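You operate a simulated robot arm through the tools that you are given. There is no shell and no other tool.

You run a simulated robot arm. Do the job below in one go: nothing can be reset, and whatever is moved stays where it is left.

Task
The pinion slips: tighten its yellow screw and prove it by jogging.
Fine: the drive is locked off: press run to try it (SAFE) first; turn the jog knob till the screw points up; once it is tight, jog the flag to 90 and back to 70; the lock pin stays in.

It is judged by the outcome, as a careful person would: the job done as asked, and still so three seconds after it is handed in. It fails if anything else is knocked over, pushed out of place, dropped, spilled or broken.

Robot
A 5-joint arm with a two-finger parallel gripper on a trunk, on a base that drives. Base frame: it is fixed to the floor where the robot stands at the start and does not move with it; the origin is under the middle of the robot, x ahead of it, y to its left, z up; the surface under the hand at the start is at about z = 900. Readings come in mm, rad, newtons and seconds.
It reaches about 1134 mm from its shoulder. Its first joint turns from -2.601 to 2.601 rad. Places, roughly: carriage [1000, -400, 1000]; limit knob [900, -300, 1000]; mesh knob [1100, -300, 1100]; pinion screw [1000, -400, 1100]; stop knob [1000, 0, 1000]; zero knob [900, -100, 1000]. Payload 1.57 kg.
The tool frame sits at the grasp point between the pads (the TCP): z along the fingers, y along the line on which they close. The tips reach 30 mm beyond it. Largest opening 110 mm; finger width 24, thickness 12; the body of the gripper, 48 by 112 mm, starts 78 mm behind the TCP.
Orientation is that of the tool frame in the base frame, as a unit quaternion [w, x, y, z]. With the fingers straight down and closing along the base's y, the tool's x points along the base's -x, its y along +y and its z along -z.

Tools
- The arm moves only by the tool drive_tool. Its argument "moves" is a list that holds one entry, the list of rows, each a list of 7 numbers: the opening, from 0 (shut) to 1 (fully open), then the shift along the tool's x, y, z in mm, then the turn, a rotation vector about the tool's x, y, z in rad. In form: [[[hand, tx, ty, tz, wx, wy, wz], ...]]. A call has 1 to 20 rows; each row shifts and turns the commanded pose from where the row before left it, along the tool's axes as they then stand. A row lasts 0.2 s, in which the tool goes at most 50 mm and 0.15 rad; a call with a longer step from one row to the next is refused whole, and so is a gripper value outside its range. A pose out of reach is approached as far as the arm can. The call stops where the force on the tool passes 90 N (or 10 N more than at its start, if that is more) or the arm is blocked; 0.2 s more then pass. The fingers move at their own pace (about 153 mm/s each) and stop on an object; they squeeze with about 34 N. The grip force told is the motor's: it shows also when the fingers shut on nothing. Time passes only in rows, and 0.2 s behind the last, so rows that do not move let the fingers close. It gives the time, the measured TCP pose, the force on the tool (base axes), the opening and the grip force at its end, in the units of the frame above (readings bear some noise), with the torque about the TCP (base axes, N m) and any sound that the robot's microphone picked up.
- Cameras (640 x 400 px; columns grow to the right, rows downward): "scene" is now at [33.4, 116.2, 1936.7]; the picture's right is [-0.30, -0.95, 0.00], its down [-0.67, 0.21, -0.71] and it looks along [0.68, -0.22, -0.71] (base axes); focal length 276 px, centre (320, 200). "wrist" rides on the gripper at [70, 16, -141] in the tool frame; the picture's right is [-0.23, 0.97, 0.00], its down [-0.86, -0.20, -0.48] and it looks along [-0.47, -0.11, 0.88] (tool axes); focal length 222 px, centre (320, 200). There is no depth. A picture from a camera that has moved, and an enlarged one, comes with that camera's place and axes in the base frame and with its lens.
- grab_frame(camera): a new picture of that camera. No time passes.
- lift_body(by): slides the trunk up (or, below 0, down) by that many mm; the arm and the scene camera ride with it, the base frame stays. It gives what a move gives, with no picture.
- drive_base(legs): drives the robot by 1 to 6 legs, each [ahead, turn to the left] in mm and rad, along the robot's own axes; the way and the turn of a leg run together, so that a leg with both is an arc; at most 1500 mm and 3.142 rad a leg. The arm and the cameras ride along, it lands a little off, and it stops where it bumps. It gives what a move gives.
- head_to(pan, tilt): turns the head with the scene camera to pan (to the left, within 2.705 rad either way) and tilt (down, from -0.506 to 1.204), counted from straight ahead of the robot. It gives what a move gives.
- close_up(camera, box): a new picture of the part [left, top, right, bottom] of that camera's present view, enlarged. No time passes.
- finish_job(): hands the job in; it is judged then, once.

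Nothing tells you exact positions but the pictures and the camera data. Unless the task says otherwise, let go and move clear before handing in.

The tools are called after "Request:" by a JSON object that holds its "name" and its "arguments". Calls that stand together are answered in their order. drive_tool: Moves the arm, as the interface text tells. Its arguments: {"type":"object","properties":{"moves":{"type":"array","items":{"type":"array","items":{"type":"array","items":{"type":"number"}}}}},"required":["moves"]} The other tools are called the same way: lift_body (by) slides the trunk up or down; drive_base (legs) drives the base; head_to (pan, tilt) turns the head that bears the scene camera; grab_frame (camera) takes a picture; close_up (camera, box) takes an enlarged picture of a part of a camera's view; finish_job () hands the job in.

At the start:

```text
time: 0.0
eef_pos: [737.9, -384.1, 1220.9]
tcp_rot: [0.0, -0.015, 1.0, 0.0]
force: [0.5, 0.2, -0.1]
wrist_torque: [0.01, 0.01, 0.02]
finger_gap: 110.0
gripper_force: 0.0
trunk travel left (down, up): [-954.0, 16.0]
robot x, y, heading: [0.3, -26.3, -0.003]
head pan, tilt: [-0.307, 0.784]
```

scene: 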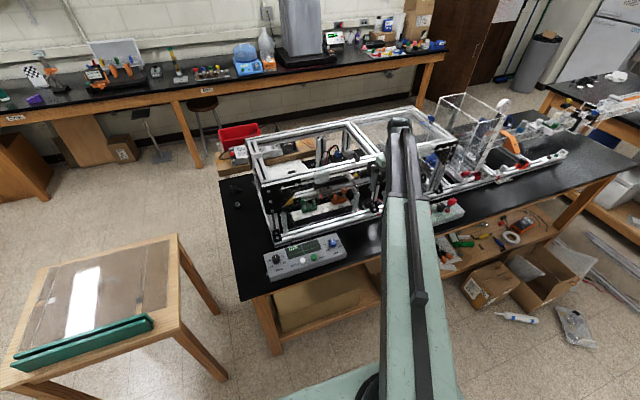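
wrist: 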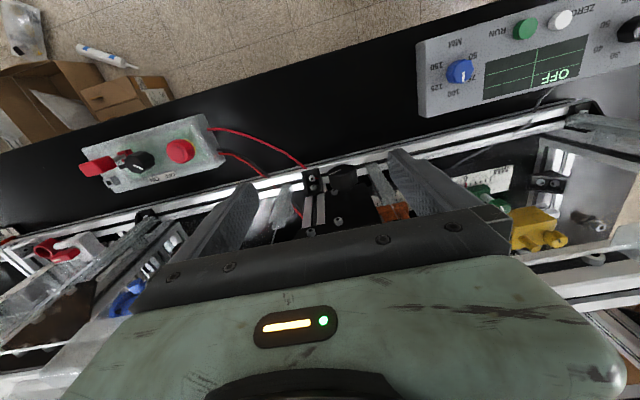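

I see a bench with a framed machine, a control box (RUN, ZERO, display OFF, blue knob) and a lock box with red switches. I'll start with closer looks before moving anything.

Request:
{"name": "close_up", "arguments": {"camera": "scene", "box": [220, 100, 480, 290]}}

Request:
{"name": "close_up", "arguments": {"camera": "wrist", "box": [400, 0, 640, 150]}}

Request:
{"name": "close_up", "arguments": {"camera": "wrist", "box": [0, 100, 320, 300]}}

Request:
{"name": "close_up", "arguments": {"camera": "scene", "box": [240, 170, 400, 290]}}

Request:
{"name": "close_up", "arguments": {"camera": "scene", "box": [420, 80, 580, 220]}}

```text
2.11 times, centred on (350, 195) of scene
camera zoom: at [33.4, 116.2, 1936.7], right [-0.3, -0.95, 0.0], down [-0.67, 0.21, -0.71], along [0.68, -0.22, -0.71], focal length 582 px, centre (257, 210)
```

zoom: 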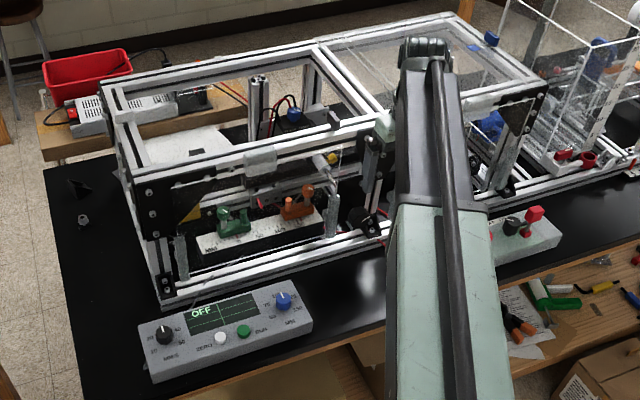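

```text
2.67 times, centred on (520, 75) of wrist
camera zoom: at [667.3, -367.4, 1361.6], right [0.2, 0.98, 0.0], down [0.86, -0.17, 0.48], along [0.47, -0.09, -0.88], focal length 592 px, centre (-213, 533)
```

zoom: 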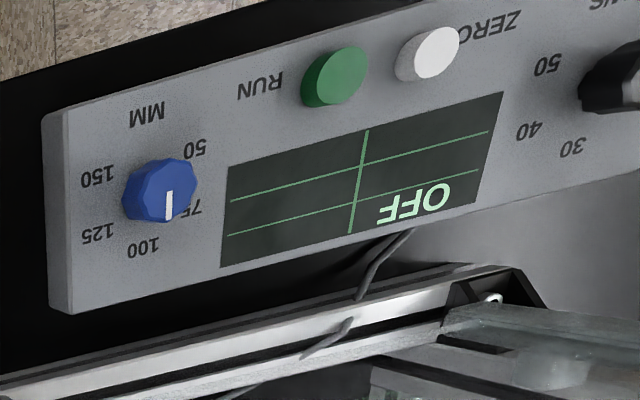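

```text
2.00 times, centred on (160, 200) of wrist
camera zoom: at [667.3, -367.4, 1361.6], right [0.2, 0.98, 0.0], down [0.86, -0.17, 0.48], along [0.47, -0.09, -0.88], focal length 444 px, centre (640, 200)
```

zoom: 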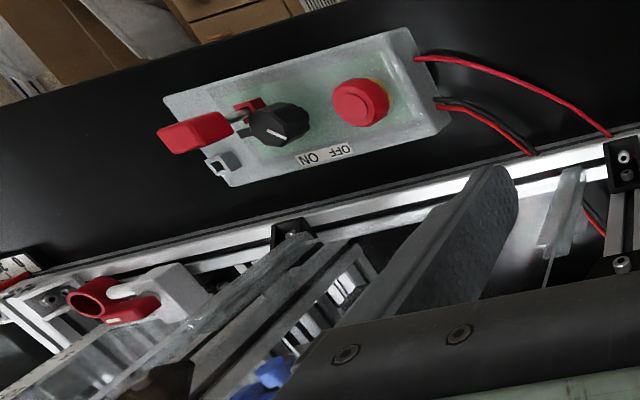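

```text
3.33 times, centred on (320, 230) of scene
camera zoom: at [33.4, 116.2, 1936.7], right [-0.3, -0.95, 0.0], down [-0.67, 0.21, -0.71], along [0.68, -0.22, -0.71], focal length 921 px, centre (320, 100)
```

zoom: 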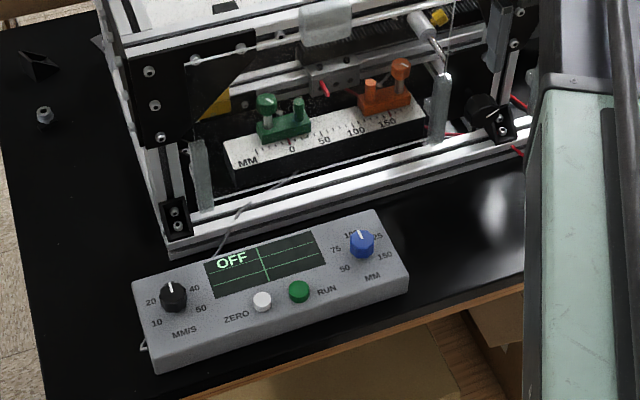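

```text
2.86 times, centred on (500, 150) of scene
camera zoom: at [33.4, 116.2, 1936.7], right [-0.3, -0.95, 0.0], down [-0.67, 0.21, -0.71], along [0.68, -0.22, -0.71], focal length 789 px, centre (-194, 343)
```

zoom: 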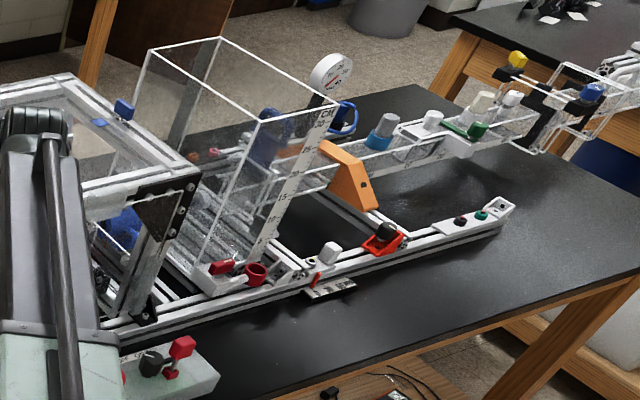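

The arm hides the middle of the machine. I'll raise it and pull it back to view the pinion area freely.

Request:
{"name": "drive_tool", "arguments": {"moves": [[[1, 0, 0, -40, 0, 0, 0], [1, 0, 0, -40, 0, 0, 0], [1, 40, 0, -20, 0, 0, 0], [1, 45, 0, 0, 0, 0, 0], [1, 45, 0, 0, 0, 0, 0], [1, 45, 0, 0, 0, 0, 0], [1, 45, 0, 0, 0, 0, 0], [1, 45, 0, 0, 0, 0, 0]]]}}

Request:
{"name": "grab_frame", "arguments": {"camera": "scene"}}

Request:
{"name": "grab_frame", "arguments": {"camera": "wrist"}}

```text
time: 1.8
eef_pos: [473.5, -390.9, 1219.8]
tcp_rot: [0.0, -0.016, 1.0, 0.0]
force: [-0.5, 0.8, 0.2]
wrist_torque: [-0.01, -0.04, 0.0]
finger_gap: 109.7
gripper_force: 0.0
out of reach, approached as far as the arm can: row 1, 2, 3
trunk travel left (down, up): [-954.0, 16.0]
robot x, y, heading: [3.4, -27.1, -0.001]
head pan, tilt: [-0.307, 0.784]
```

```text
taken
camera scene: at [32.3, 116.3, 1936.7], right [-0.3, -0.95, 0.0], down [-0.67, 0.21, -0.71], along [0.68, -0.22, -0.71], focal length 276 px, centre (320, 200)
```

scene: 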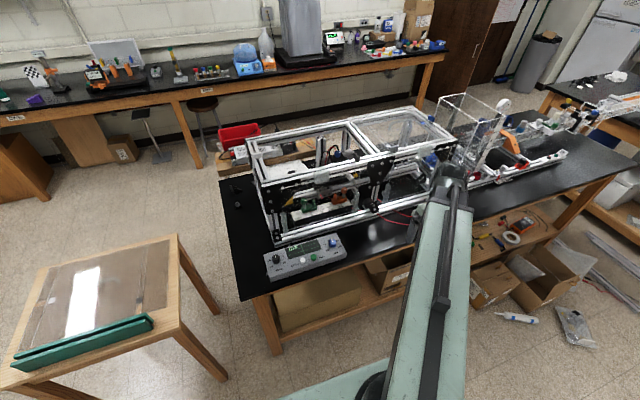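

```text
taken
camera wrist: at [402.3, -376.1, 1361.8], right [0.2, 0.98, 0.0], down [0.86, -0.17, 0.48], along [0.47, -0.09, -0.88], focal length 222 px, centre (320, 200)
```

wrist: 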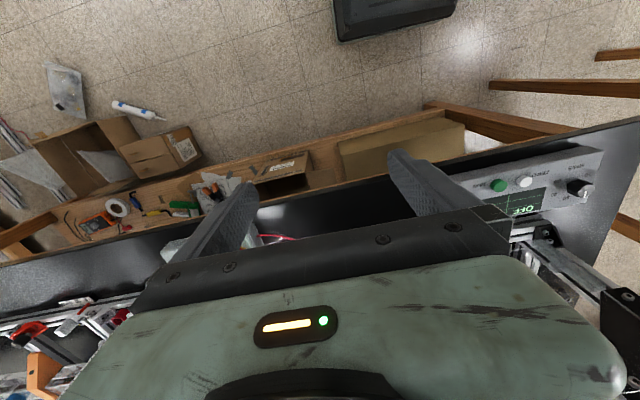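

Request:
{"name": "close_up", "arguments": {"camera": "scene", "box": [310, 120, 410, 220]}}

Request:
{"name": "close_up", "arguments": {"camera": "scene", "box": [240, 130, 340, 230]}}

Request:
{"name": "close_up", "arguments": {"camera": "scene", "box": [360, 120, 460, 220]}}

Request:
{"name": "close_up", "arguments": {"camera": "scene", "box": [430, 80, 570, 200]}}

Request:
{"name": "close_up", "arguments": {"camera": "scene", "box": [0, 30, 240, 130]}}

```text
4.00 times, centred on (360, 170) of scene
camera zoom: at [32.3, 116.3, 1936.7], right [-0.3, -0.95, 0.0], down [-0.67, 0.21, -0.71], along [0.68, -0.22, -0.71], focal length 1105 px, centre (160, 320)
```

zoom: 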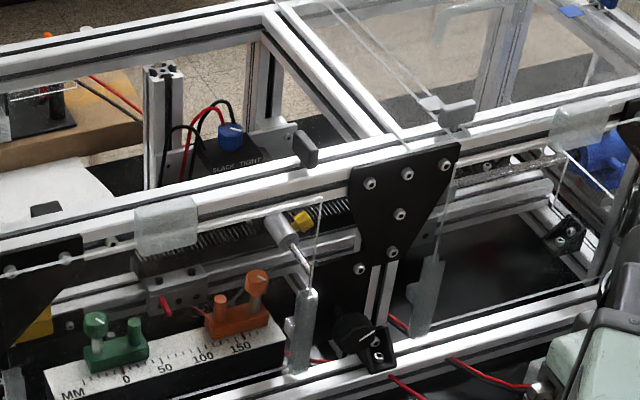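

```text
4.00 times, centred on (290, 180) of scene
camera zoom: at [32.3, 116.3, 1936.7], right [-0.3, -0.95, 0.0], down [-0.67, 0.21, -0.71], along [0.68, -0.22, -0.71], focal length 1105 px, centre (440, 280)
```

zoom: 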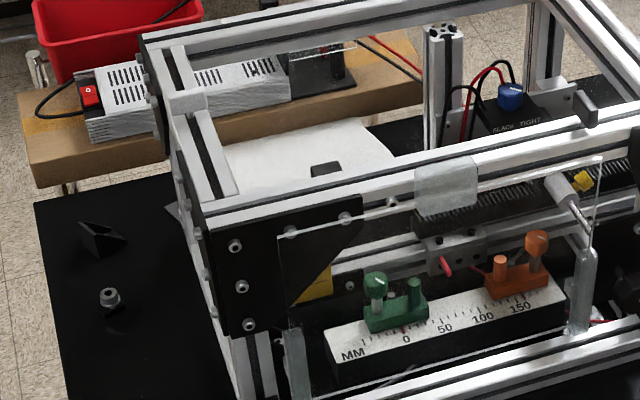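

```text
4.00 times, centred on (410, 170) of scene
camera zoom: at [32.3, 116.3, 1936.7], right [-0.3, -0.95, 0.0], down [-0.67, 0.21, -0.71], along [0.68, -0.22, -0.71], focal length 1105 px, centre (-40, 320)
```

zoom: 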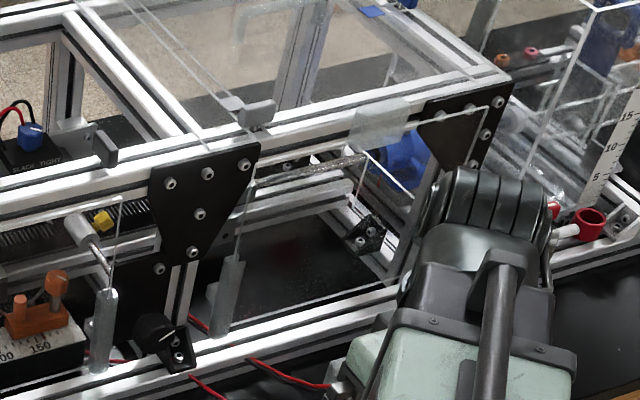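

```text
3.33 times, centred on (500, 140) of scene
camera zoom: at [32.3, 116.3, 1936.7], right [-0.3, -0.95, 0.0], down [-0.67, 0.21, -0.71], along [0.68, -0.22, -0.71], focal length 921 px, centre (-280, 400)
```

zoom: 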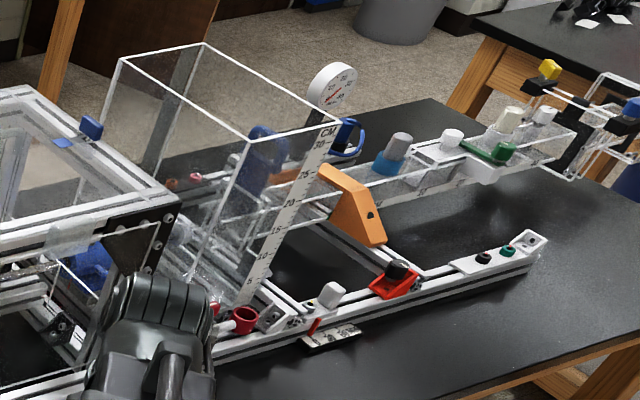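

```text
2.67 times, centred on (120, 80) of scene
camera zoom: at [32.3, 116.3, 1936.7], right [-0.3, -0.95, 0.0], down [-0.67, 0.21, -0.71], along [0.68, -0.22, -0.71], focal length 737 px, centre (853, 520)
```

zoom: 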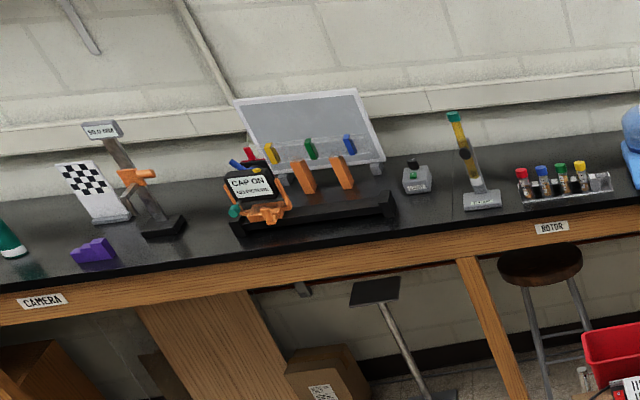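

Request:
{"name": "close_up", "arguments": {"camera": "scene", "box": [370, 165, 400, 185]}}

Request:
{"name": "close_up", "arguments": {"camera": "scene", "box": [365, 150, 425, 220]}}

Request:
{"name": "close_up", "arguments": {"camera": "scene", "box": [320, 180, 380, 220]}}

Request:
{"name": "close_up", "arguments": {"camera": "scene", "box": [345, 130, 395, 170]}}

```text
16.00 times, centred on (385, 175) of scene
camera zoom: at [32.3, 116.3, 1936.7], right [-0.3, -0.95, 0.0], down [-0.67, 0.21, -0.71], along [0.68, -0.22, -0.71], focal length 4420 px, centre (-720, 600)
```

zoom: 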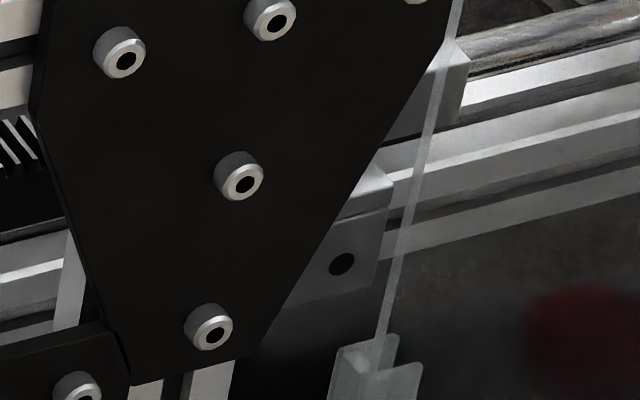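

```text
5.71 times, centred on (395, 185) of scene
camera zoom: at [32.3, 116.3, 1936.7], right [-0.3, -0.95, 0.0], down [-0.67, 0.21, -0.71], along [0.68, -0.22, -0.71], focal length 1579 px, centre (-109, 286)
```

zoom: 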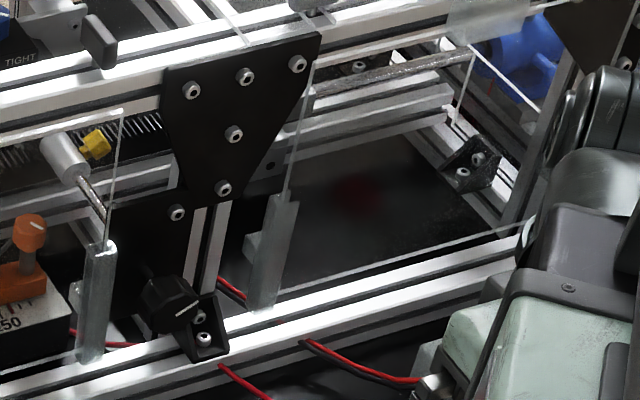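

```text
10.00 times, centred on (350, 200) of scene
camera zoom: at [32.3, 116.3, 1936.7], right [-0.3, -0.95, 0.0], down [-0.67, 0.21, -0.71], along [0.68, -0.22, -0.71], focal length 2763 px, centre (20, 200)
```

zoom: 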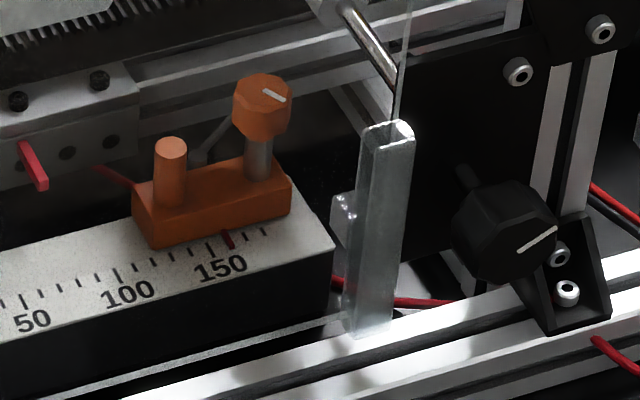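

```text
10.00 times, centred on (370, 150) of scene
camera zoom: at [32.3, 116.3, 1936.7], right [-0.3, -0.95, 0.0], down [-0.67, 0.21, -0.71], along [0.68, -0.22, -0.71], focal length 2763 px, centre (-180, 700)
```

zoom: 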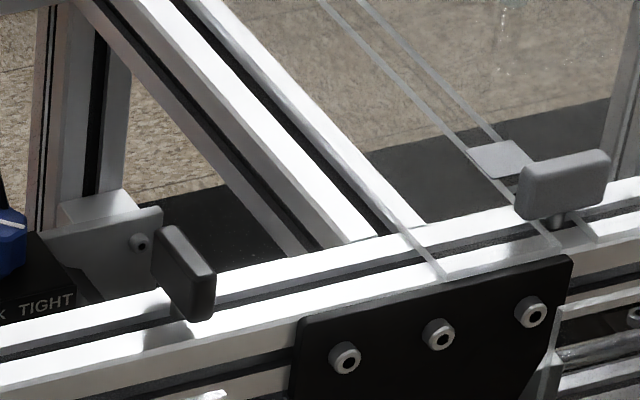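

The picture is clearer now: flag carriage on a rack, mm scale with green (0) and orange (~155) stops, pinion with yellow screw, and a black knob low on the front. RUN is at about (664, -55, 944). I'll bring the hand near it for a closer look.

Request:
{"name": "drive_tool", "arguments": {"moves": [[[1, -10, 48, 0, 0, 0, 0], [1, -10, 48, 0, 0, 0, 0], [1, -10, 48, 0, 0, 0, 0], [1, -10, 48, 0, 0, 0, 0], [1, -10, 48, 0, 0, 0, 0], [1, -10, 48, 0, 0, 0, 0], [0, -10, 40, 0, 0, 0, 0], [0, 0, 0, 40, 0, 0, 0], [0, 0, 0, 40, 0, 0, 0], [0, 0, 0, 0, 0, 0, 0]]]}}

Request:
{"name": "grab_frame", "arguments": {"camera": "wrist"}}

Request:
{"name": "grab_frame", "arguments": {"camera": "scene"}}

```text
time: 4.0
eef_pos: [572.4, -79.7, 1221.3]
tcp_rot: [0.0, -0.015, 1.0, 0.0]
force: [-0.6, -0.4, -0.5]
wrist_torque: [0.0, -0.01, -0.01]
finger_gap: 0.0
gripper_force: 21.6
out of reach, approached as far as the arm can: row 2, 3, 4, 5, 8, 9
trunk travel left (down, up): [-954.0, 16.0]
robot x, y, heading: [0.7, -27.2, -0.002]
head pan, tilt: [-0.307, 0.784]
```

```text
taken
camera wrist: at [502.0, -64.5, 1361.6], right [0.2, 0.98, 0.0], down [0.86, -0.17, 0.48], along [0.47, -0.09, -0.88], focal length 222 px, centre (320, 200)
```

wrist: 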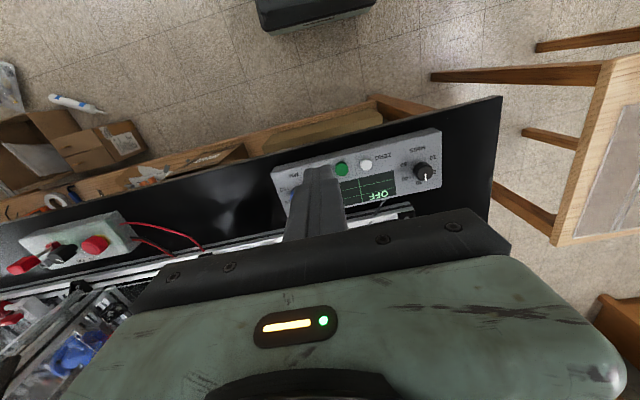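

```text
taken
camera scene: at [33.3, 116.4, 1936.7], right [-0.3, -0.95, 0.0], down [-0.67, 0.21, -0.71], along [0.68, -0.22, -0.71], focal length 276 px, centre (320, 200)
```

scene: 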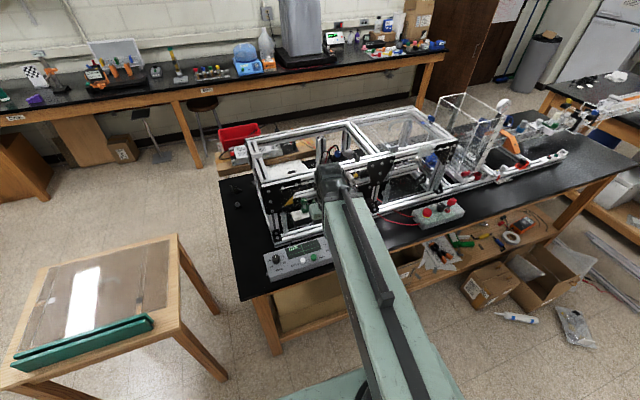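

Request:
{"name": "drive_tool", "arguments": {"moves": [[[0, -40, 12, 0, 0, 0, 0], [0, -40, 10, 0, 0, 0, 0], [0, 0, 0, 30, 0, 0, 0], [0, 0, 0, 30, 0, 0, 0], [0, 0, 0, 0, 0, 0, 0]]]}}

```text
time: 5.2
eef_pos: [652.3, -56.6, 1220.1]
tcp_rot: [0.0, -0.015, 1.0, 0.001]
force: [0.0, 0.7, 0.5]
wrist_torque: [0.01, -0.02, -0.01]
finger_gap: 0.0
gripper_force: 21.2
out of reach, approached as far as the arm can: row 3, 4
trunk travel left (down, up): [-954.0, 16.0]
robot x, y, heading: [0.8, -23.0, -0.002]
head pan, tilt: [-0.307, 0.784]
```

The arm behaves like a horizontal extending arm: with the tool down, height comes only from the trunk. I'll lower the trunk above the panel.

Request:
{"name": "lift_body", "arguments": {"by": -150}}

Request:
{"name": "grab_frame", "arguments": {"camera": "wrist"}}

Request:
{"name": "grab_frame", "arguments": {"camera": "scene"}}

```text
time: 7.0
eef_pos: [652.5, -55.7, 1070.7]
tcp_rot: [0.0, -0.016, 1.0, 0.001]
force: [0.4, -0.6, -0.8]
wrist_torque: [0.01, -0.02, 0.04]
finger_gap: 0.3
gripper_force: 21.5
trunk travel left (down, up): [-804.0, 166.0]
robot x, y, heading: [0.4, -23.8, -0.003]
head pan, tilt: [-0.307, 0.784]
```

```text
taken
camera wrist: at [581.1, -40.0, 1211.6], right [0.2, 0.98, 0.0], down [0.86, -0.17, 0.48], along [0.47, -0.09, -0.88], focal length 222 px, centre (320, 200)
```

wrist: 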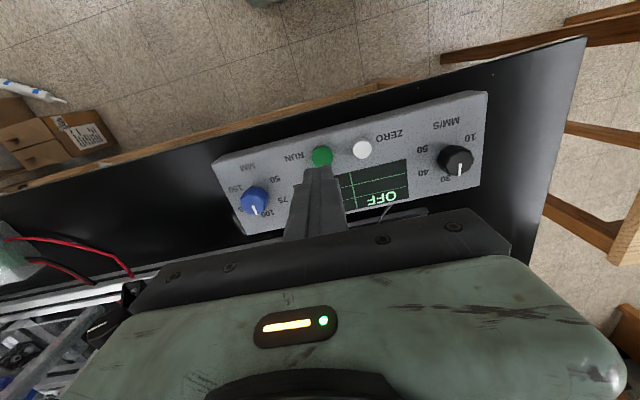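

```text
taken
camera scene: at [33.2, 116.3, 1786.7], right [-0.3, -0.95, 0.0], down [-0.67, 0.21, -0.71], along [0.68, -0.22, -0.71], focal length 276 px, centre (320, 200)
```

scene: 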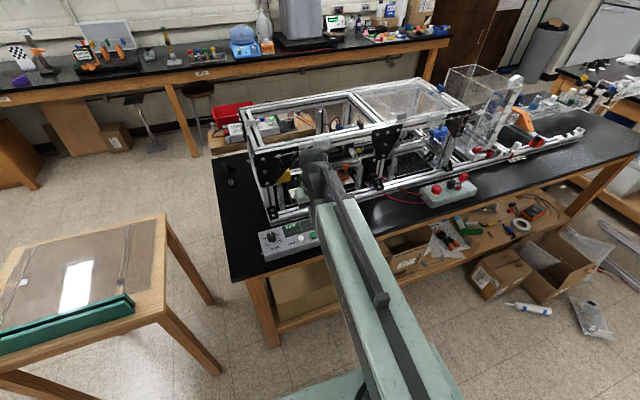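

Request:
{"name": "close_up", "arguments": {"camera": "wrist", "box": [240, 90, 400, 190]}}

Request:
{"name": "close_up", "arguments": {"camera": "scene", "box": [255, 200, 345, 265]}}

```text
4.00 times, centred on (320, 140) of wrist
camera zoom: at [581.1, -40.0, 1211.6], right [0.2, 0.98, 0.0], down [0.86, -0.17, 0.48], along [0.47, -0.09, -0.88], focal length 888 px, centre (320, 440)
```

zoom: 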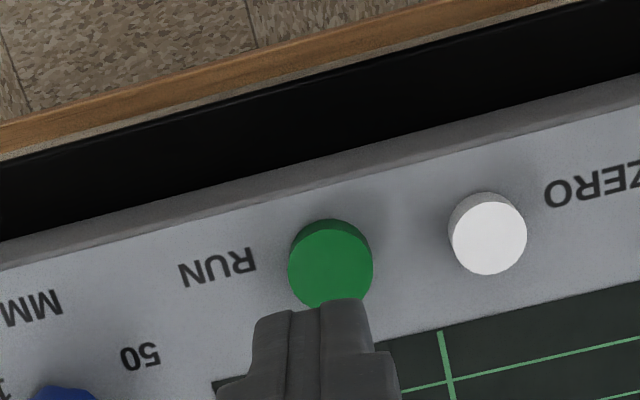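

```text
6.15 times, centred on (300, 232) of scene
camera zoom: at [33.2, 116.3, 1786.7], right [-0.3, -0.95, 0.0], down [-0.67, 0.21, -0.71], along [0.68, -0.22, -0.71], focal length 1700 px, centre (443, 0)
```

zoom: 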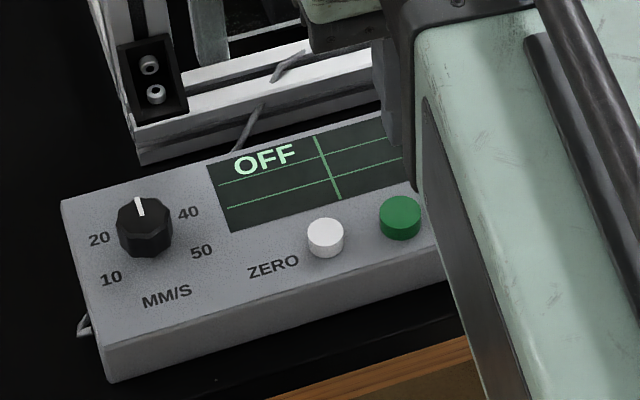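

Request:
{"name": "drive_tool", "arguments": {"moves": [[[0, -12, 0, 0, 0, 0, 0], [0, 0, 0, 0, 0, 0, 0]]]}}

Request:
{"name": "lift_body", "arguments": {"by": -85}}

Request:
{"name": "close_up", "arguments": {"camera": "wrist", "box": [200, 60, 440, 210]}}

Request:
{"name": "close_up", "arguments": {"camera": "scene", "box": [255, 150, 375, 240]}}

```text
time: 7.5
eef_pos: [664.0, -54.9, 1070.1]
tcp_rot: [0.0, -0.015, 1.0, 0.0]
force: [0.4, -0.8, -0.3]
wrist_torque: [-0.01, -0.02, -0.02]
finger_gap: 0.2
gripper_force: 22.0
trunk travel left (down, up): [-804.0, 166.0]
robot x, y, heading: [1.0, -25.3, -0.007]
head pan, tilt: [-0.307, 0.784]
```

```text
time: 8.8
eef_pos: [663.3, -55.9, 984.4]
tcp_rot: [-0.001, -0.015, 1.0, 0.0]
force: [-0.3, -0.4, 0.6]
wrist_torque: [0.01, -0.01, 0.0]
finger_gap: 0.0
gripper_force: 21.3
trunk travel left (down, up): [-719.0, 251.0]
robot x, y, heading: [4.1, -26.9, -0.003]
head pan, tilt: [-0.307, 0.784]
```

```text
2.67 times, centred on (320, 135) of wrist
camera zoom: at [593.2, -39.8, 1126.6], right [0.2, 0.98, 0.0], down [0.86, -0.17, 0.48], along [0.47, -0.09, -0.88], focal length 592 px, centre (320, 373)
```

zoom: 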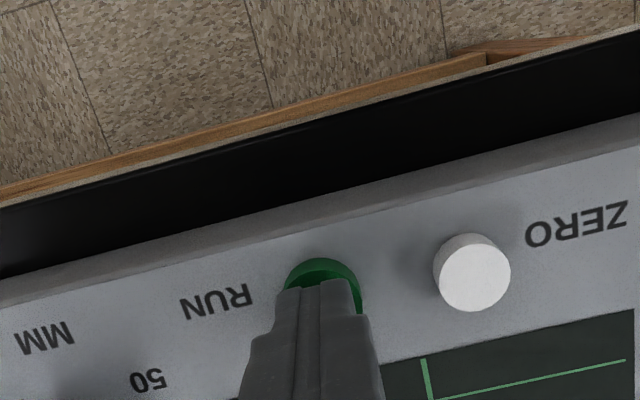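

```text
4.44 times, centred on (315, 195) of scene
camera zoom: at [33.2, 116.3, 1701.7], right [-0.3, -0.95, 0.0], down [-0.67, 0.21, -0.71], along [0.68, -0.22, -0.71], focal length 1228 px, centre (342, 222)
```

zoom: 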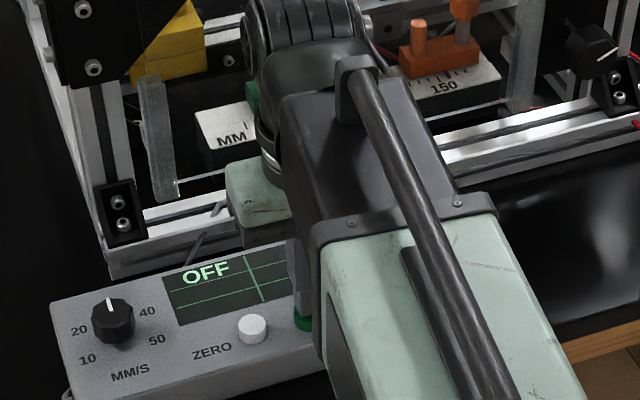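

Request:
{"name": "lift_body", "arguments": {"by": -9}}

Request:
{"name": "lift_body", "arguments": {"by": -3}}

Request:
{"name": "close_up", "arguments": {"camera": "scene", "box": [255, 150, 375, 240]}}

```text
time: 9.3
eef_pos: [664.4, -54.5, 977.2]
tcp_rot: [0.001, -0.016, 1.0, 0.001]
force: [10.1, 0.2, 28.8]
wrist_torque: [-0.03, -0.25, 0.0]
finger_gap: 0.0
gripper_force: 21.4
trunk travel left (down, up): [-710.0, 260.0]
robot x, y, heading: [0.0, -24.8, -0.001]
head pan, tilt: [-0.307, 0.784]
heard: click
```

```text
time: 9.9
eef_pos: [663.3, -55.4, 976.3]
tcp_rot: [0.003, -0.015, 1.0, 0.001]
force: [24.4, -0.3, 68.9]
wrist_torque: [-0.09, -0.57, -0.02]
finger_gap: 0.0
gripper_force: 21.3
trunk travel left (down, up): [-707.0, 263.0]
robot x, y, heading: [2.1, -26.6, 0.001]
head pan, tilt: [-0.307, 0.784]
```

```text
4.44 times, centred on (315, 195) of scene
camera zoom: at [29.7, 116.4, 1690.5], right [-0.3, -0.95, 0.0], down [-0.67, 0.21, -0.71], along [0.68, -0.22, -0.7], focal length 1228 px, centre (342, 222)
```

zoom: 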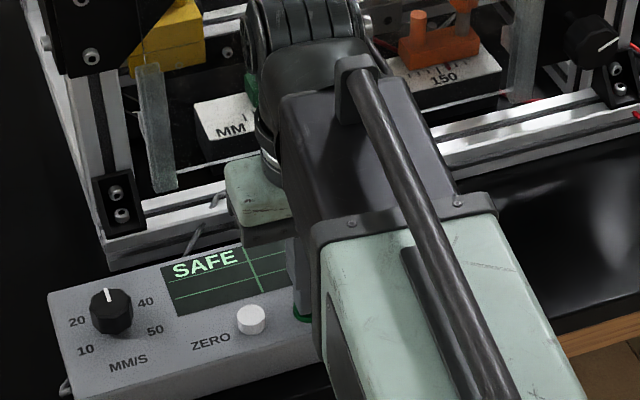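

The display reads SAFE after the click. Now I raise off the button and check the state.

Request:
{"name": "lift_body", "arguments": {"by": 100}}

Request:
{"name": "close_up", "arguments": {"camera": "scene", "box": [230, 130, 400, 260]}}

Request:
{"name": "close_up", "arguments": {"camera": "wrist", "box": [200, 60, 500, 240]}}

```text
time: 11.2
eef_pos: [664.2, -54.9, 1072.7]
tcp_rot: [-0.001, -0.017, 1.0, 0.001]
force: [0.4, -0.1, 0.6]
wrist_torque: [0.0, -0.02, 0.03]
finger_gap: 0.0
gripper_force: 21.7
trunk travel left (down, up): [-807.0, 163.0]
robot x, y, heading: [-2.2, -27.6, 0.001]
head pan, tilt: [-0.307, 0.784]
```

```text
3.08 times, centred on (315, 195) of scene
camera zoom: at [33.4, 116.3, 1789.7], right [-0.3, -0.95, 0.0], down [-0.67, 0.21, -0.71], along [0.68, -0.22, -0.71], focal length 850 px, centre (335, 215)
```

zoom: 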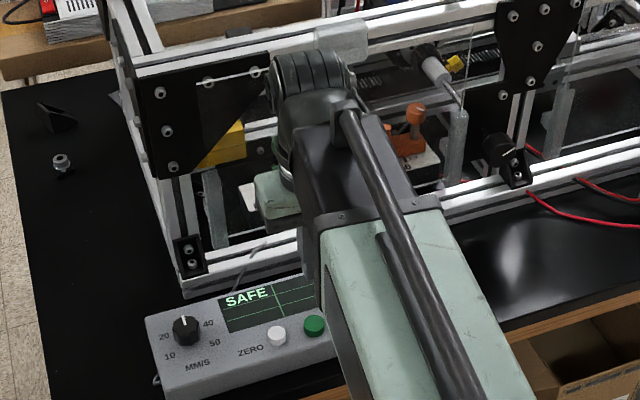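

```text
2.13 times, centred on (350, 150) of wrist
camera zoom: at [593.3, -39.8, 1214.5], right [0.2, 0.98, 0.0], down [0.86, -0.17, 0.48], along [0.47, -0.09, -0.88], focal length 474 px, centre (256, 307)
```

zoom: 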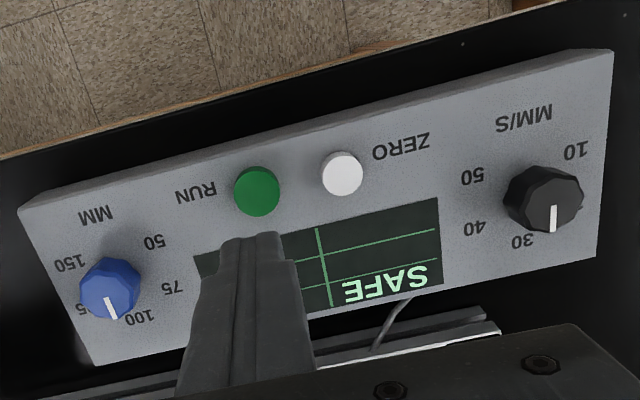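

SAFE stays lit. Now I'll swing the arm to the left, out of view, to study the pinion, the knob and the lock pin.

Request:
{"name": "drive_tool", "arguments": {"moves": [[[0, 1.5, 45, 0, 0, 0, -0.0675], [0, 1.5, 45, 0, 0, 0, -0.0675], [0, 1.5, 45, 0, 0, 0, -0.0675], [0, 1.5, 45, 0, 0, 0, -0.0675], [0, 1.5, 45, 0, 0, 0, -0.0675], [0, 1.5, 45, 0, 0, 0, -0.0675], [0, 1.5, 45, 0, 0, 0, -0.0675], [0, 1.5, 45, 0, 0, 0, -0.0675], [0, 1.5, 45, 0, 0, 0, -0.0675], [0, 1.5, 45, 0, 0, 0, -0.0675], [0, 1.5, 45, 0, 0, 0, -0.0675], [0, 1.5, 45, 0, 0, 0, -0.0675], [0, 1.5, 45, 0, 0, 0, -0.0675], [0, 1.5, 45, 0, 0, 0, -0.0675], [0, 1.5, 45, 0, 0, 0, -0.0675], [0, 1.5, 45, 0, 0, 0, -0.0675]]]}}

Request:
{"name": "head_to", "arguments": {"pan": -0.4, "tilt": 0.65}}

Request:
{"name": "grab_frame", "arguments": {"camera": "scene"}}

```text
time: 14.6
eef_pos: [293.3, 522.1, 1073.4]
tcp_rot: [0.0, -0.528, 0.849, 0.0]
force: [0.2, 0.8, 0.1]
wrist_torque: [-0.03, 0.0, 0.0]
finger_gap: 0.0
gripper_force: 21.4
trunk travel left (down, up): [-807.0, 163.0]
robot x, y, heading: [0.9, -26.7, -0.004]
head pan, tilt: [-0.307, 0.784]
```

```text
time: 15.3
eef_pos: [293.4, 522.5, 1075.0]
tcp_rot: [0.0, -0.527, 0.85, 0.0]
force: [0.2, -0.6, -1.0]
wrist_torque: [0.0, -0.01, -0.03]
finger_gap: 0.0
gripper_force: 21.0
trunk travel left (down, up): [-807.0, 163.0]
robot x, y, heading: [-0.7, -25.3, -0.005]
head pan, tilt: [-0.4, 0.649]
```

```text
taken
camera scene: at [35.5, 107.2, 1800.9], right [-0.39, -0.92, 0.0], down [-0.56, 0.24, -0.8], along [0.73, -0.31, -0.6], focal length 276 px, centre (320, 200)
```

scene: 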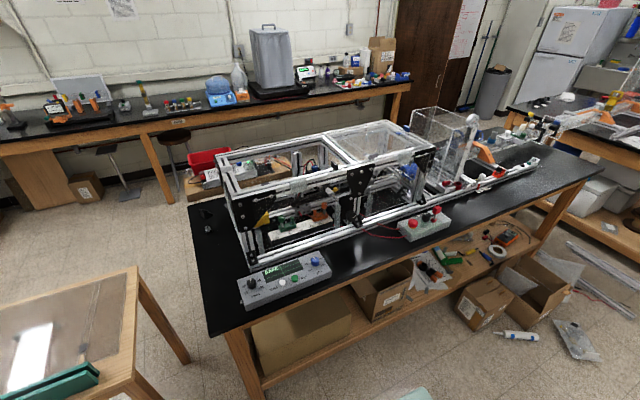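

Request:
{"name": "close_up", "arguments": {"camera": "scene", "box": [240, 130, 440, 255]}}

Request:
{"name": "close_up", "arguments": {"camera": "scene", "box": [300, 165, 380, 230]}}

Request:
{"name": "close_up", "arguments": {"camera": "scene", "box": [330, 175, 370, 225]}}

Request:
{"name": "close_up", "arguments": {"camera": "scene", "box": [390, 195, 460, 245]}}

Request:
{"name": "close_up", "arguments": {"camera": "scene", "box": [370, 130, 450, 190]}}

```text
3.20 times, centred on (340, 192) of scene
camera zoom: at [35.5, 107.2, 1800.9], right [-0.39, -0.92, 0.0], down [-0.56, 0.24, -0.8], along [0.73, -0.31, -0.6], focal length 884 px, centre (256, 224)
```

zoom: 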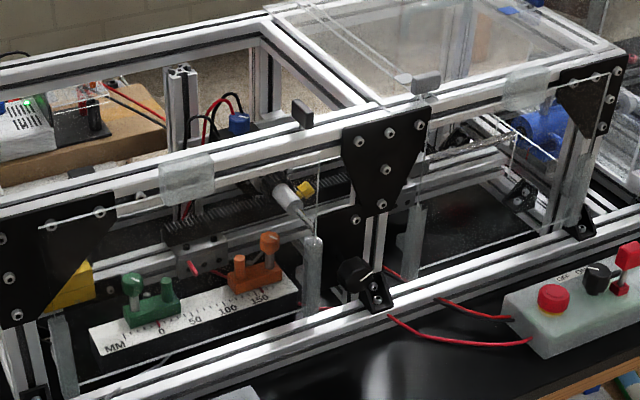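

```text
6.15 times, centred on (340, 198) of scene
camera zoom: at [35.5, 107.2, 1800.9], right [-0.39, -0.92, 0.0], down [-0.56, 0.24, -0.8], along [0.73, -0.31, -0.6], focal length 1700 px, centre (197, 215)
```

zoom: 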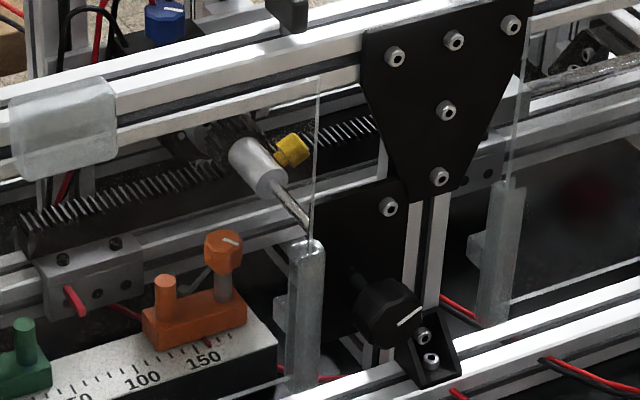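

```text
8.00 times, centred on (350, 200) of scene
camera zoom: at [35.5, 107.2, 1800.9], right [-0.39, -0.92, 0.0], down [-0.56, 0.24, -0.8], along [0.73, -0.31, -0.6], focal length 2210 px, centre (80, 200)
```

zoom: 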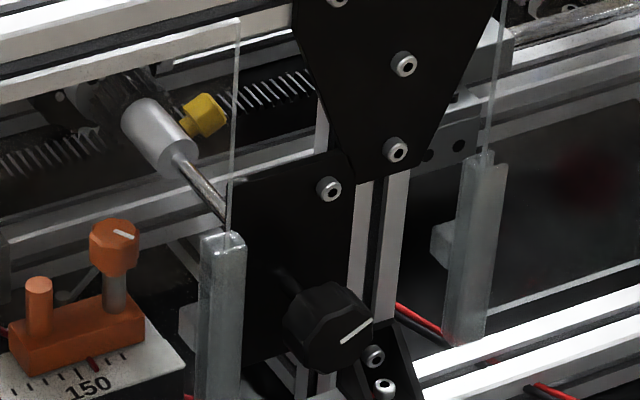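

```text
8.00 times, centred on (425, 220) of scene
camera zoom: at [35.5, 107.2, 1800.9], right [-0.39, -0.92, 0.0], down [-0.56, 0.24, -0.8], along [0.73, -0.31, -0.6], focal length 2210 px, centre (-520, 40)
```

zoom: 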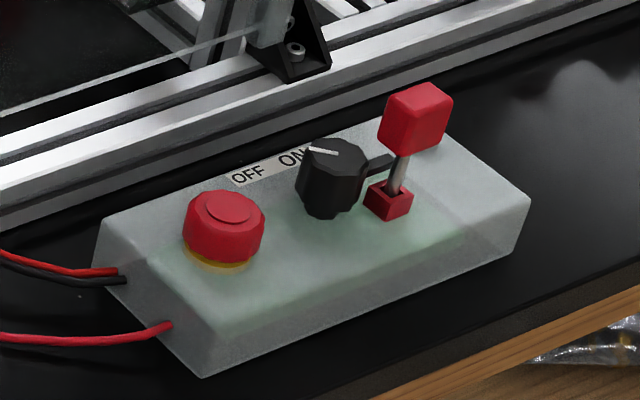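

```text
6.67 times, centred on (410, 160) of scene
camera zoom: at [35.5, 107.2, 1800.9], right [-0.39, -0.92, 0.0], down [-0.56, 0.24, -0.8], along [0.73, -0.31, -0.6], focal length 1842 px, centre (-280, 467)
```

zoom: 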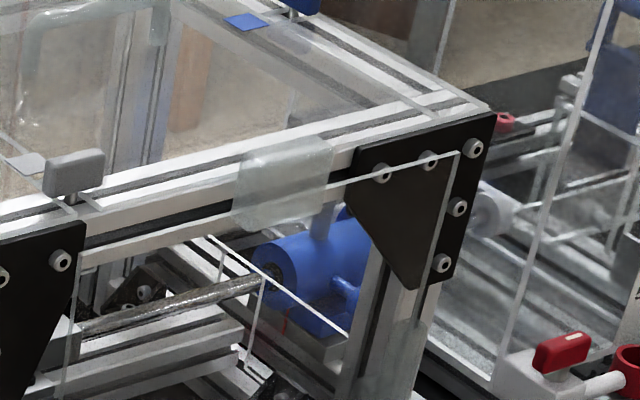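

RUN is tested. The black knob (about 808, -365, 1032) sits on the pinion shaft, and the yellow screw now points to the right at about (994, -380, 1048). To grip the knob head-on, I'll shift the base to its line.

Request:
{"name": "drive_base", "arguments": {"legs": [[0, -1.571], [335, 0], [0, 1.571]]}}

Request:
{"name": "head_to", "arguments": {"pan": 0.0, "tilt": 0.5}}

Request:
{"name": "grab_frame", "arguments": {"camera": "scene"}}

```text
time: 25.1
eef_pos: [299.0, 179.6, 1073.2]
tcp_rot: [0.0, -0.517, 0.856, 0.001]
force: [0.0, -0.2, -0.7]
wrist_torque: [0.01, 0.02, 0.01]
finger_gap: 0.0
gripper_force: 21.5
trunk travel left (down, up): [-807.0, 163.0]
robot x, y, heading: [-5.7, -331.9, -0.041]
head pan, tilt: [-0.4, 0.649]
```

```text
time: 26.0
eef_pos: [299.7, 179.2, 1073.7]
tcp_rot: [-0.001, -0.517, 0.856, 0.001]
force: [0.3, -0.4, 0.7]
wrist_torque: [0.02, -0.02, 0.03]
finger_gap: 0.1
gripper_force: 20.7
trunk travel left (down, up): [-807.0, 163.0]
robot x, y, heading: [-6.6, -333.5, -0.039]
head pan, tilt: [0.0, 0.499]
```

```text
taken
camera scene: at [45.5, -169.3, 1814.3], right [-0.04, -1.0, 0.0], down [-0.48, 0.02, -0.88], along [0.88, -0.03, -0.48], focal length 276 px, centre (320, 200)
```

scene: 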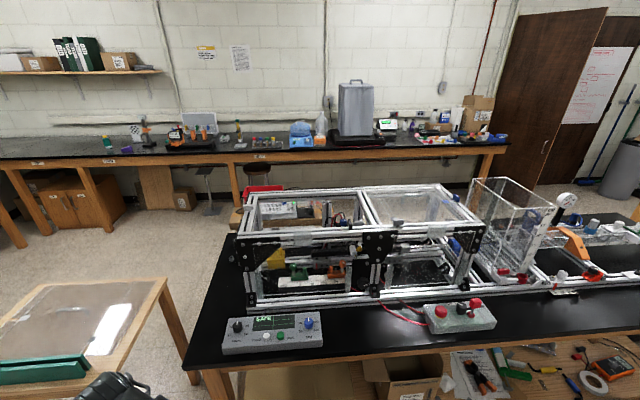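

Request:
{"name": "lift_body", "arguments": {"by": -500}}

Request:
{"name": "head_to", "arguments": {"pan": -0.15, "tilt": 0.28}}

Request:
{"name": "grab_frame", "arguments": {"camera": "scene"}}

```text
refused: -500 is not a number from -400 to 400
```

```text
time: 26.8
eef_pos: [298.1, 179.2, 1072.3]
tcp_rot: [0.0, -0.517, 0.856, 0.0]
force: [0.6, 0.4, 0.7]
wrist_torque: [-0.03, 0.02, 0.0]
finger_gap: 0.0
gripper_force: 21.5
trunk travel left (down, up): [-807.0, 163.0]
robot x, y, heading: [-5.3, -335.0, -0.034]
head pan, tilt: [-0.15, 0.279]
```

```text
taken
camera scene: at [46.4, -182.9, 1834.6], right [-0.19, -0.98, 0.0], down [-0.27, 0.05, -0.96], along [0.94, -0.18, -0.28], focal length 276 px, centre (320, 200)
```

scene: 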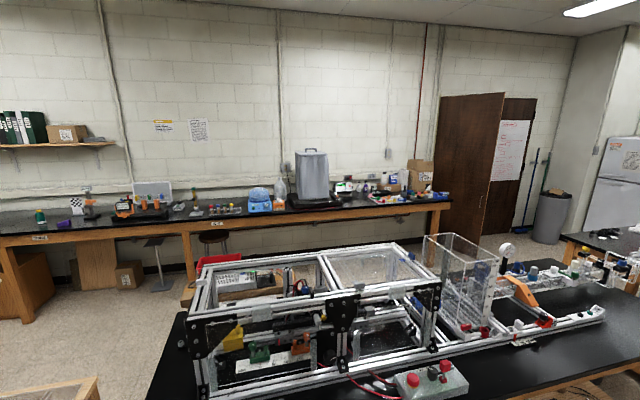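

Request:
{"name": "lift_body", "arguments": {"by": -400}}

Request:
{"name": "head_to", "arguments": {"pan": -0.15, "tilt": 0.4}}

Request:
{"name": "grab_frame", "arguments": {"camera": "scene"}}

Request:
{"name": "close_up", "arguments": {"camera": "scene", "box": [240, 140, 400, 240]}}

```text
time: 30.6
eef_pos: [298.0, 178.1, 673.3]
tcp_rot: [-0.001, -0.517, 0.856, 0.0]
force: [-0.3, 0.6, 0.5]
wrist_torque: [-0.03, 0.02, 0.04]
finger_gap: 0.0
gripper_force: 21.1
trunk travel left (down, up): [-407.0, 563.0]
robot x, y, heading: [-3.8, -335.7, -0.037]
head pan, tilt: [-0.15, 0.279]
```

```text
time: 31.3
eef_pos: [299.1, 179.2, 672.4]
tcp_rot: [0.0, -0.517, 0.856, -0.001]
force: [-0.1, 0.1, 0.2]
wrist_torque: [0.0, 0.0, -0.03]
finger_gap: 0.0
gripper_force: 21.2
trunk travel left (down, up): [-407.0, 563.0]
robot x, y, heading: [-8.6, -337.1, -0.04]
head pan, tilt: [-0.15, 0.4]
```

```text
taken
camera scene: at [45.7, -182.8, 1423.5], right [-0.19, -0.98, 0.0], down [-0.38, 0.07, -0.92], along [0.91, -0.17, -0.39], focal length 276 px, centre (320, 200)
```

scene: 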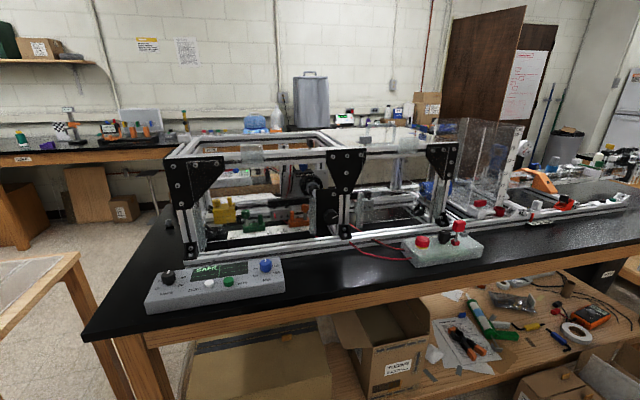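

```text
4.00 times, centred on (320, 190) of scene
camera zoom: at [45.7, -182.8, 1423.5], right [-0.19, -0.98, 0.0], down [-0.38, 0.07, -0.92], along [0.91, -0.17, -0.39], focal length 1105 px, centre (320, 240)
```

zoom: 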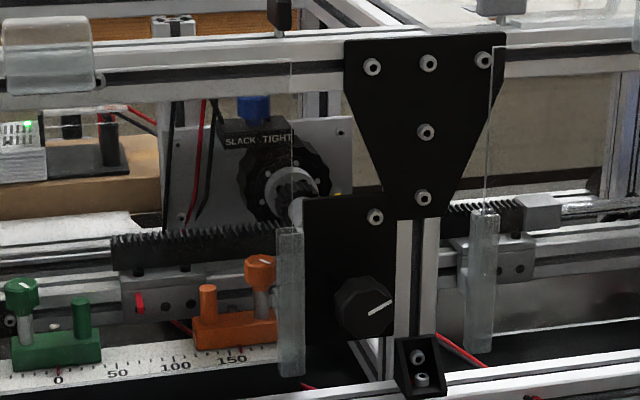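

Request:
{"name": "close_up", "arguments": {"camera": "scene", "box": [150, 140, 480, 310]}}

Request:
{"name": "close_up", "arguments": {"camera": "scene", "box": [290, 150, 360, 250]}}

Request:
{"name": "close_up", "arguments": {"camera": "scene", "box": [300, 175, 340, 200]}}

Request:
{"name": "close_up", "arguments": {"camera": "scene", "box": [230, 180, 320, 240]}}

```text
1.94 times, centred on (315, 225) of scene
camera zoom: at [45.7, -182.8, 1423.5], right [-0.19, -0.98, 0.0], down [-0.38, 0.07, -0.92], along [0.91, -0.17, -0.39], focal length 536 px, centre (330, 152)
```

zoom: 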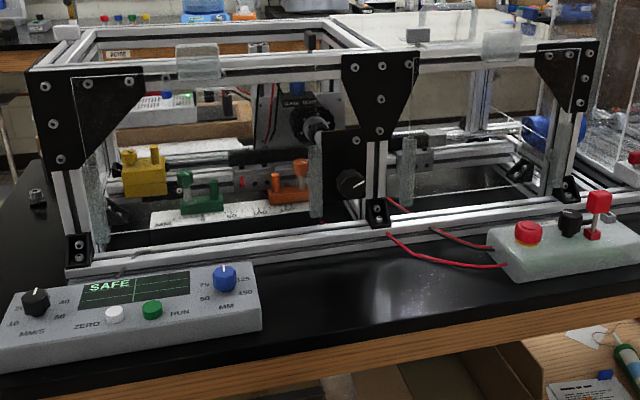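

```text
4.00 times, centred on (325, 200) of scene
camera zoom: at [45.7, -182.8, 1423.5], right [-0.19, -0.98, 0.0], down [-0.38, 0.07, -0.92], along [0.91, -0.17, -0.39], focal length 1105 px, centre (300, 200)
```

zoom: 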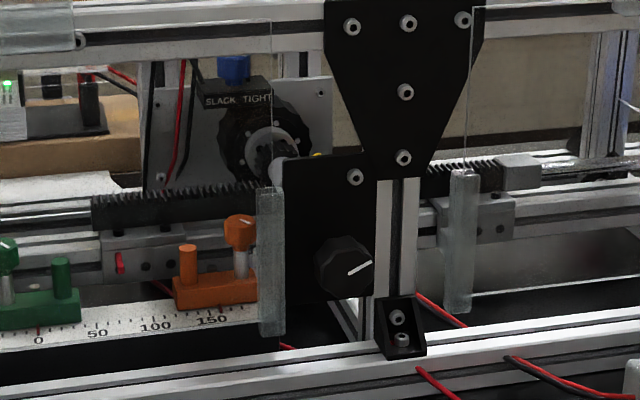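

```text
16.00 times, centred on (320, 188) of scene
camera zoom: at [45.7, -182.8, 1423.5], right [-0.19, -0.98, 0.0], down [-0.38, 0.07, -0.92], along [0.91, -0.17, -0.39], focal length 4420 px, centre (320, 400)
```

zoom: 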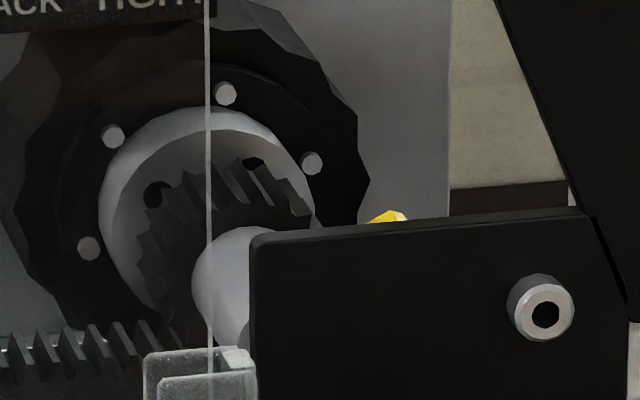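

```text
6.67 times, centred on (275, 210) of scene
camera zoom: at [45.7, -182.8, 1423.5], right [-0.19, -0.98, 0.0], down [-0.38, 0.07, -0.92], along [0.91, -0.17, -0.39], focal length 1842 px, centre (620, 133)
```

zoom: 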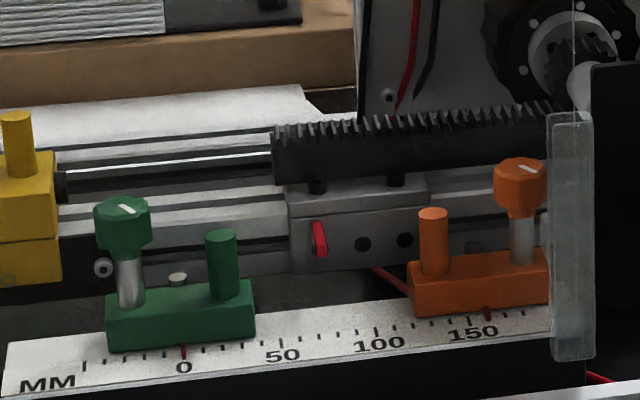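

The knob axis is at about (806, -364, 1037), and the frame top is near z 1245. I need to know how high the arm beam rides over the hand, so I'll look at my own arm.

Request:
{"name": "head_to", "arguments": {"pan": 0.9, "tilt": 0.9}}

Request:
{"name": "grab_frame", "arguments": {"camera": "scene"}}

Request:
{"name": "grab_frame", "arguments": {"camera": "wrist"}}

```text
time: 32.6
eef_pos: [298.0, 178.6, 673.0]
tcp_rot: [0.0, -0.518, 0.856, 0.0]
force: [0.2, -0.2, 0.2]
wrist_torque: [0.0, 0.02, 0.01]
finger_gap: 0.0
gripper_force: 21.5
trunk travel left (down, up): [-407.0, 563.0]
robot x, y, heading: [-4.8, -333.5, -0.034]
head pan, tilt: [0.901, 0.901]
```

```text
taken
camera scene: at [3.8, -108.2, 1380.5], right [0.76, -0.65, 0.0], down [-0.51, -0.59, -0.62], along [0.4, 0.47, -0.78], focal length 276 px, centre (320, 200)
```

scene: 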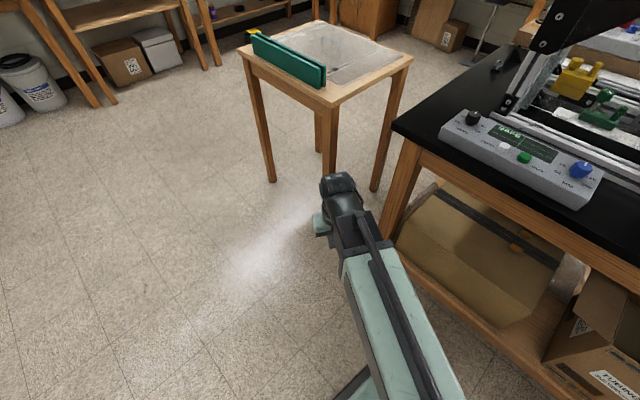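

```text
taken
camera wrist: at [251.6, 126.2, 814.6], right [-0.76, 0.65, 0.0], down [0.57, 0.66, 0.48], along [0.31, 0.36, -0.88], focal length 222 px, centre (320, 200)
```

wrist: 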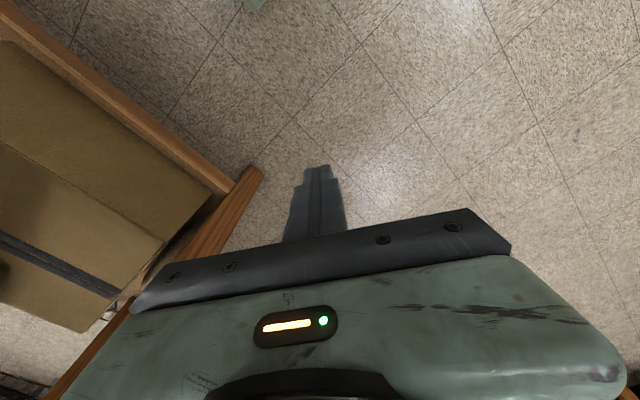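

Request:
{"name": "close_up", "arguments": {"camera": "scene", "box": [280, 150, 480, 400]}}

Request:
{"name": "head_to", "arguments": {"pan": 0.5, "tilt": 1.1}}

Request:
{"name": "grab_frame", "arguments": {"camera": "scene"}}

```text
1.60 times, centred on (380, 275) of scene
camera zoom: at [3.8, -108.2, 1380.5], right [0.76, -0.65, 0.0], down [-0.51, -0.59, -0.62], along [0.4, 0.47, -0.78], focal length 442 px, centre (224, 80)
```

zoom: 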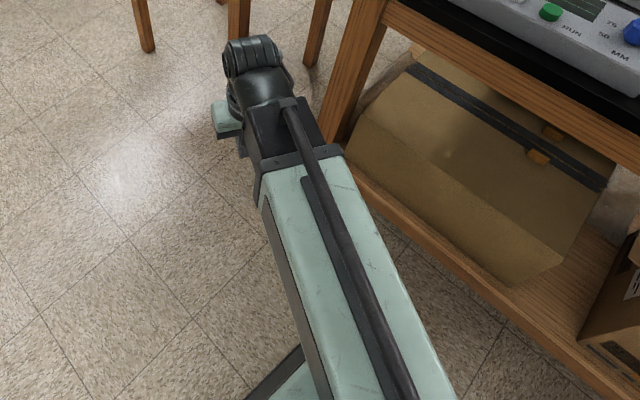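

```text
time: 33.5
eef_pos: [298.9, 178.3, 673.3]
tcp_rot: [0.0, -0.518, 0.856, 0.0]
force: [0.0, 0.0, 0.2]
wrist_torque: [0.01, 0.02, 0.0]
finger_gap: 0.0
gripper_force: 20.7
trunk travel left (down, up): [-407.0, 563.0]
robot x, y, heading: [-7.2, -330.4, -0.039]
head pan, tilt: [0.499, 1.1]
```

```text
taken
camera scene: at [11.2, -137.4, 1366.6], right [0.45, -0.9, 0.0], down [-0.8, -0.4, -0.45], along [0.41, 0.2, -0.89], focal length 276 px, centre (320, 200)
```

scene: 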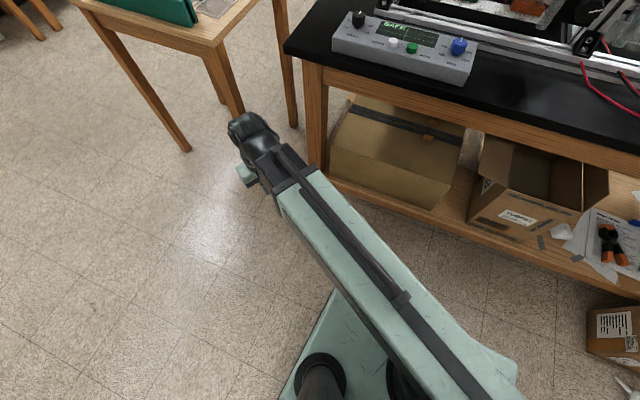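

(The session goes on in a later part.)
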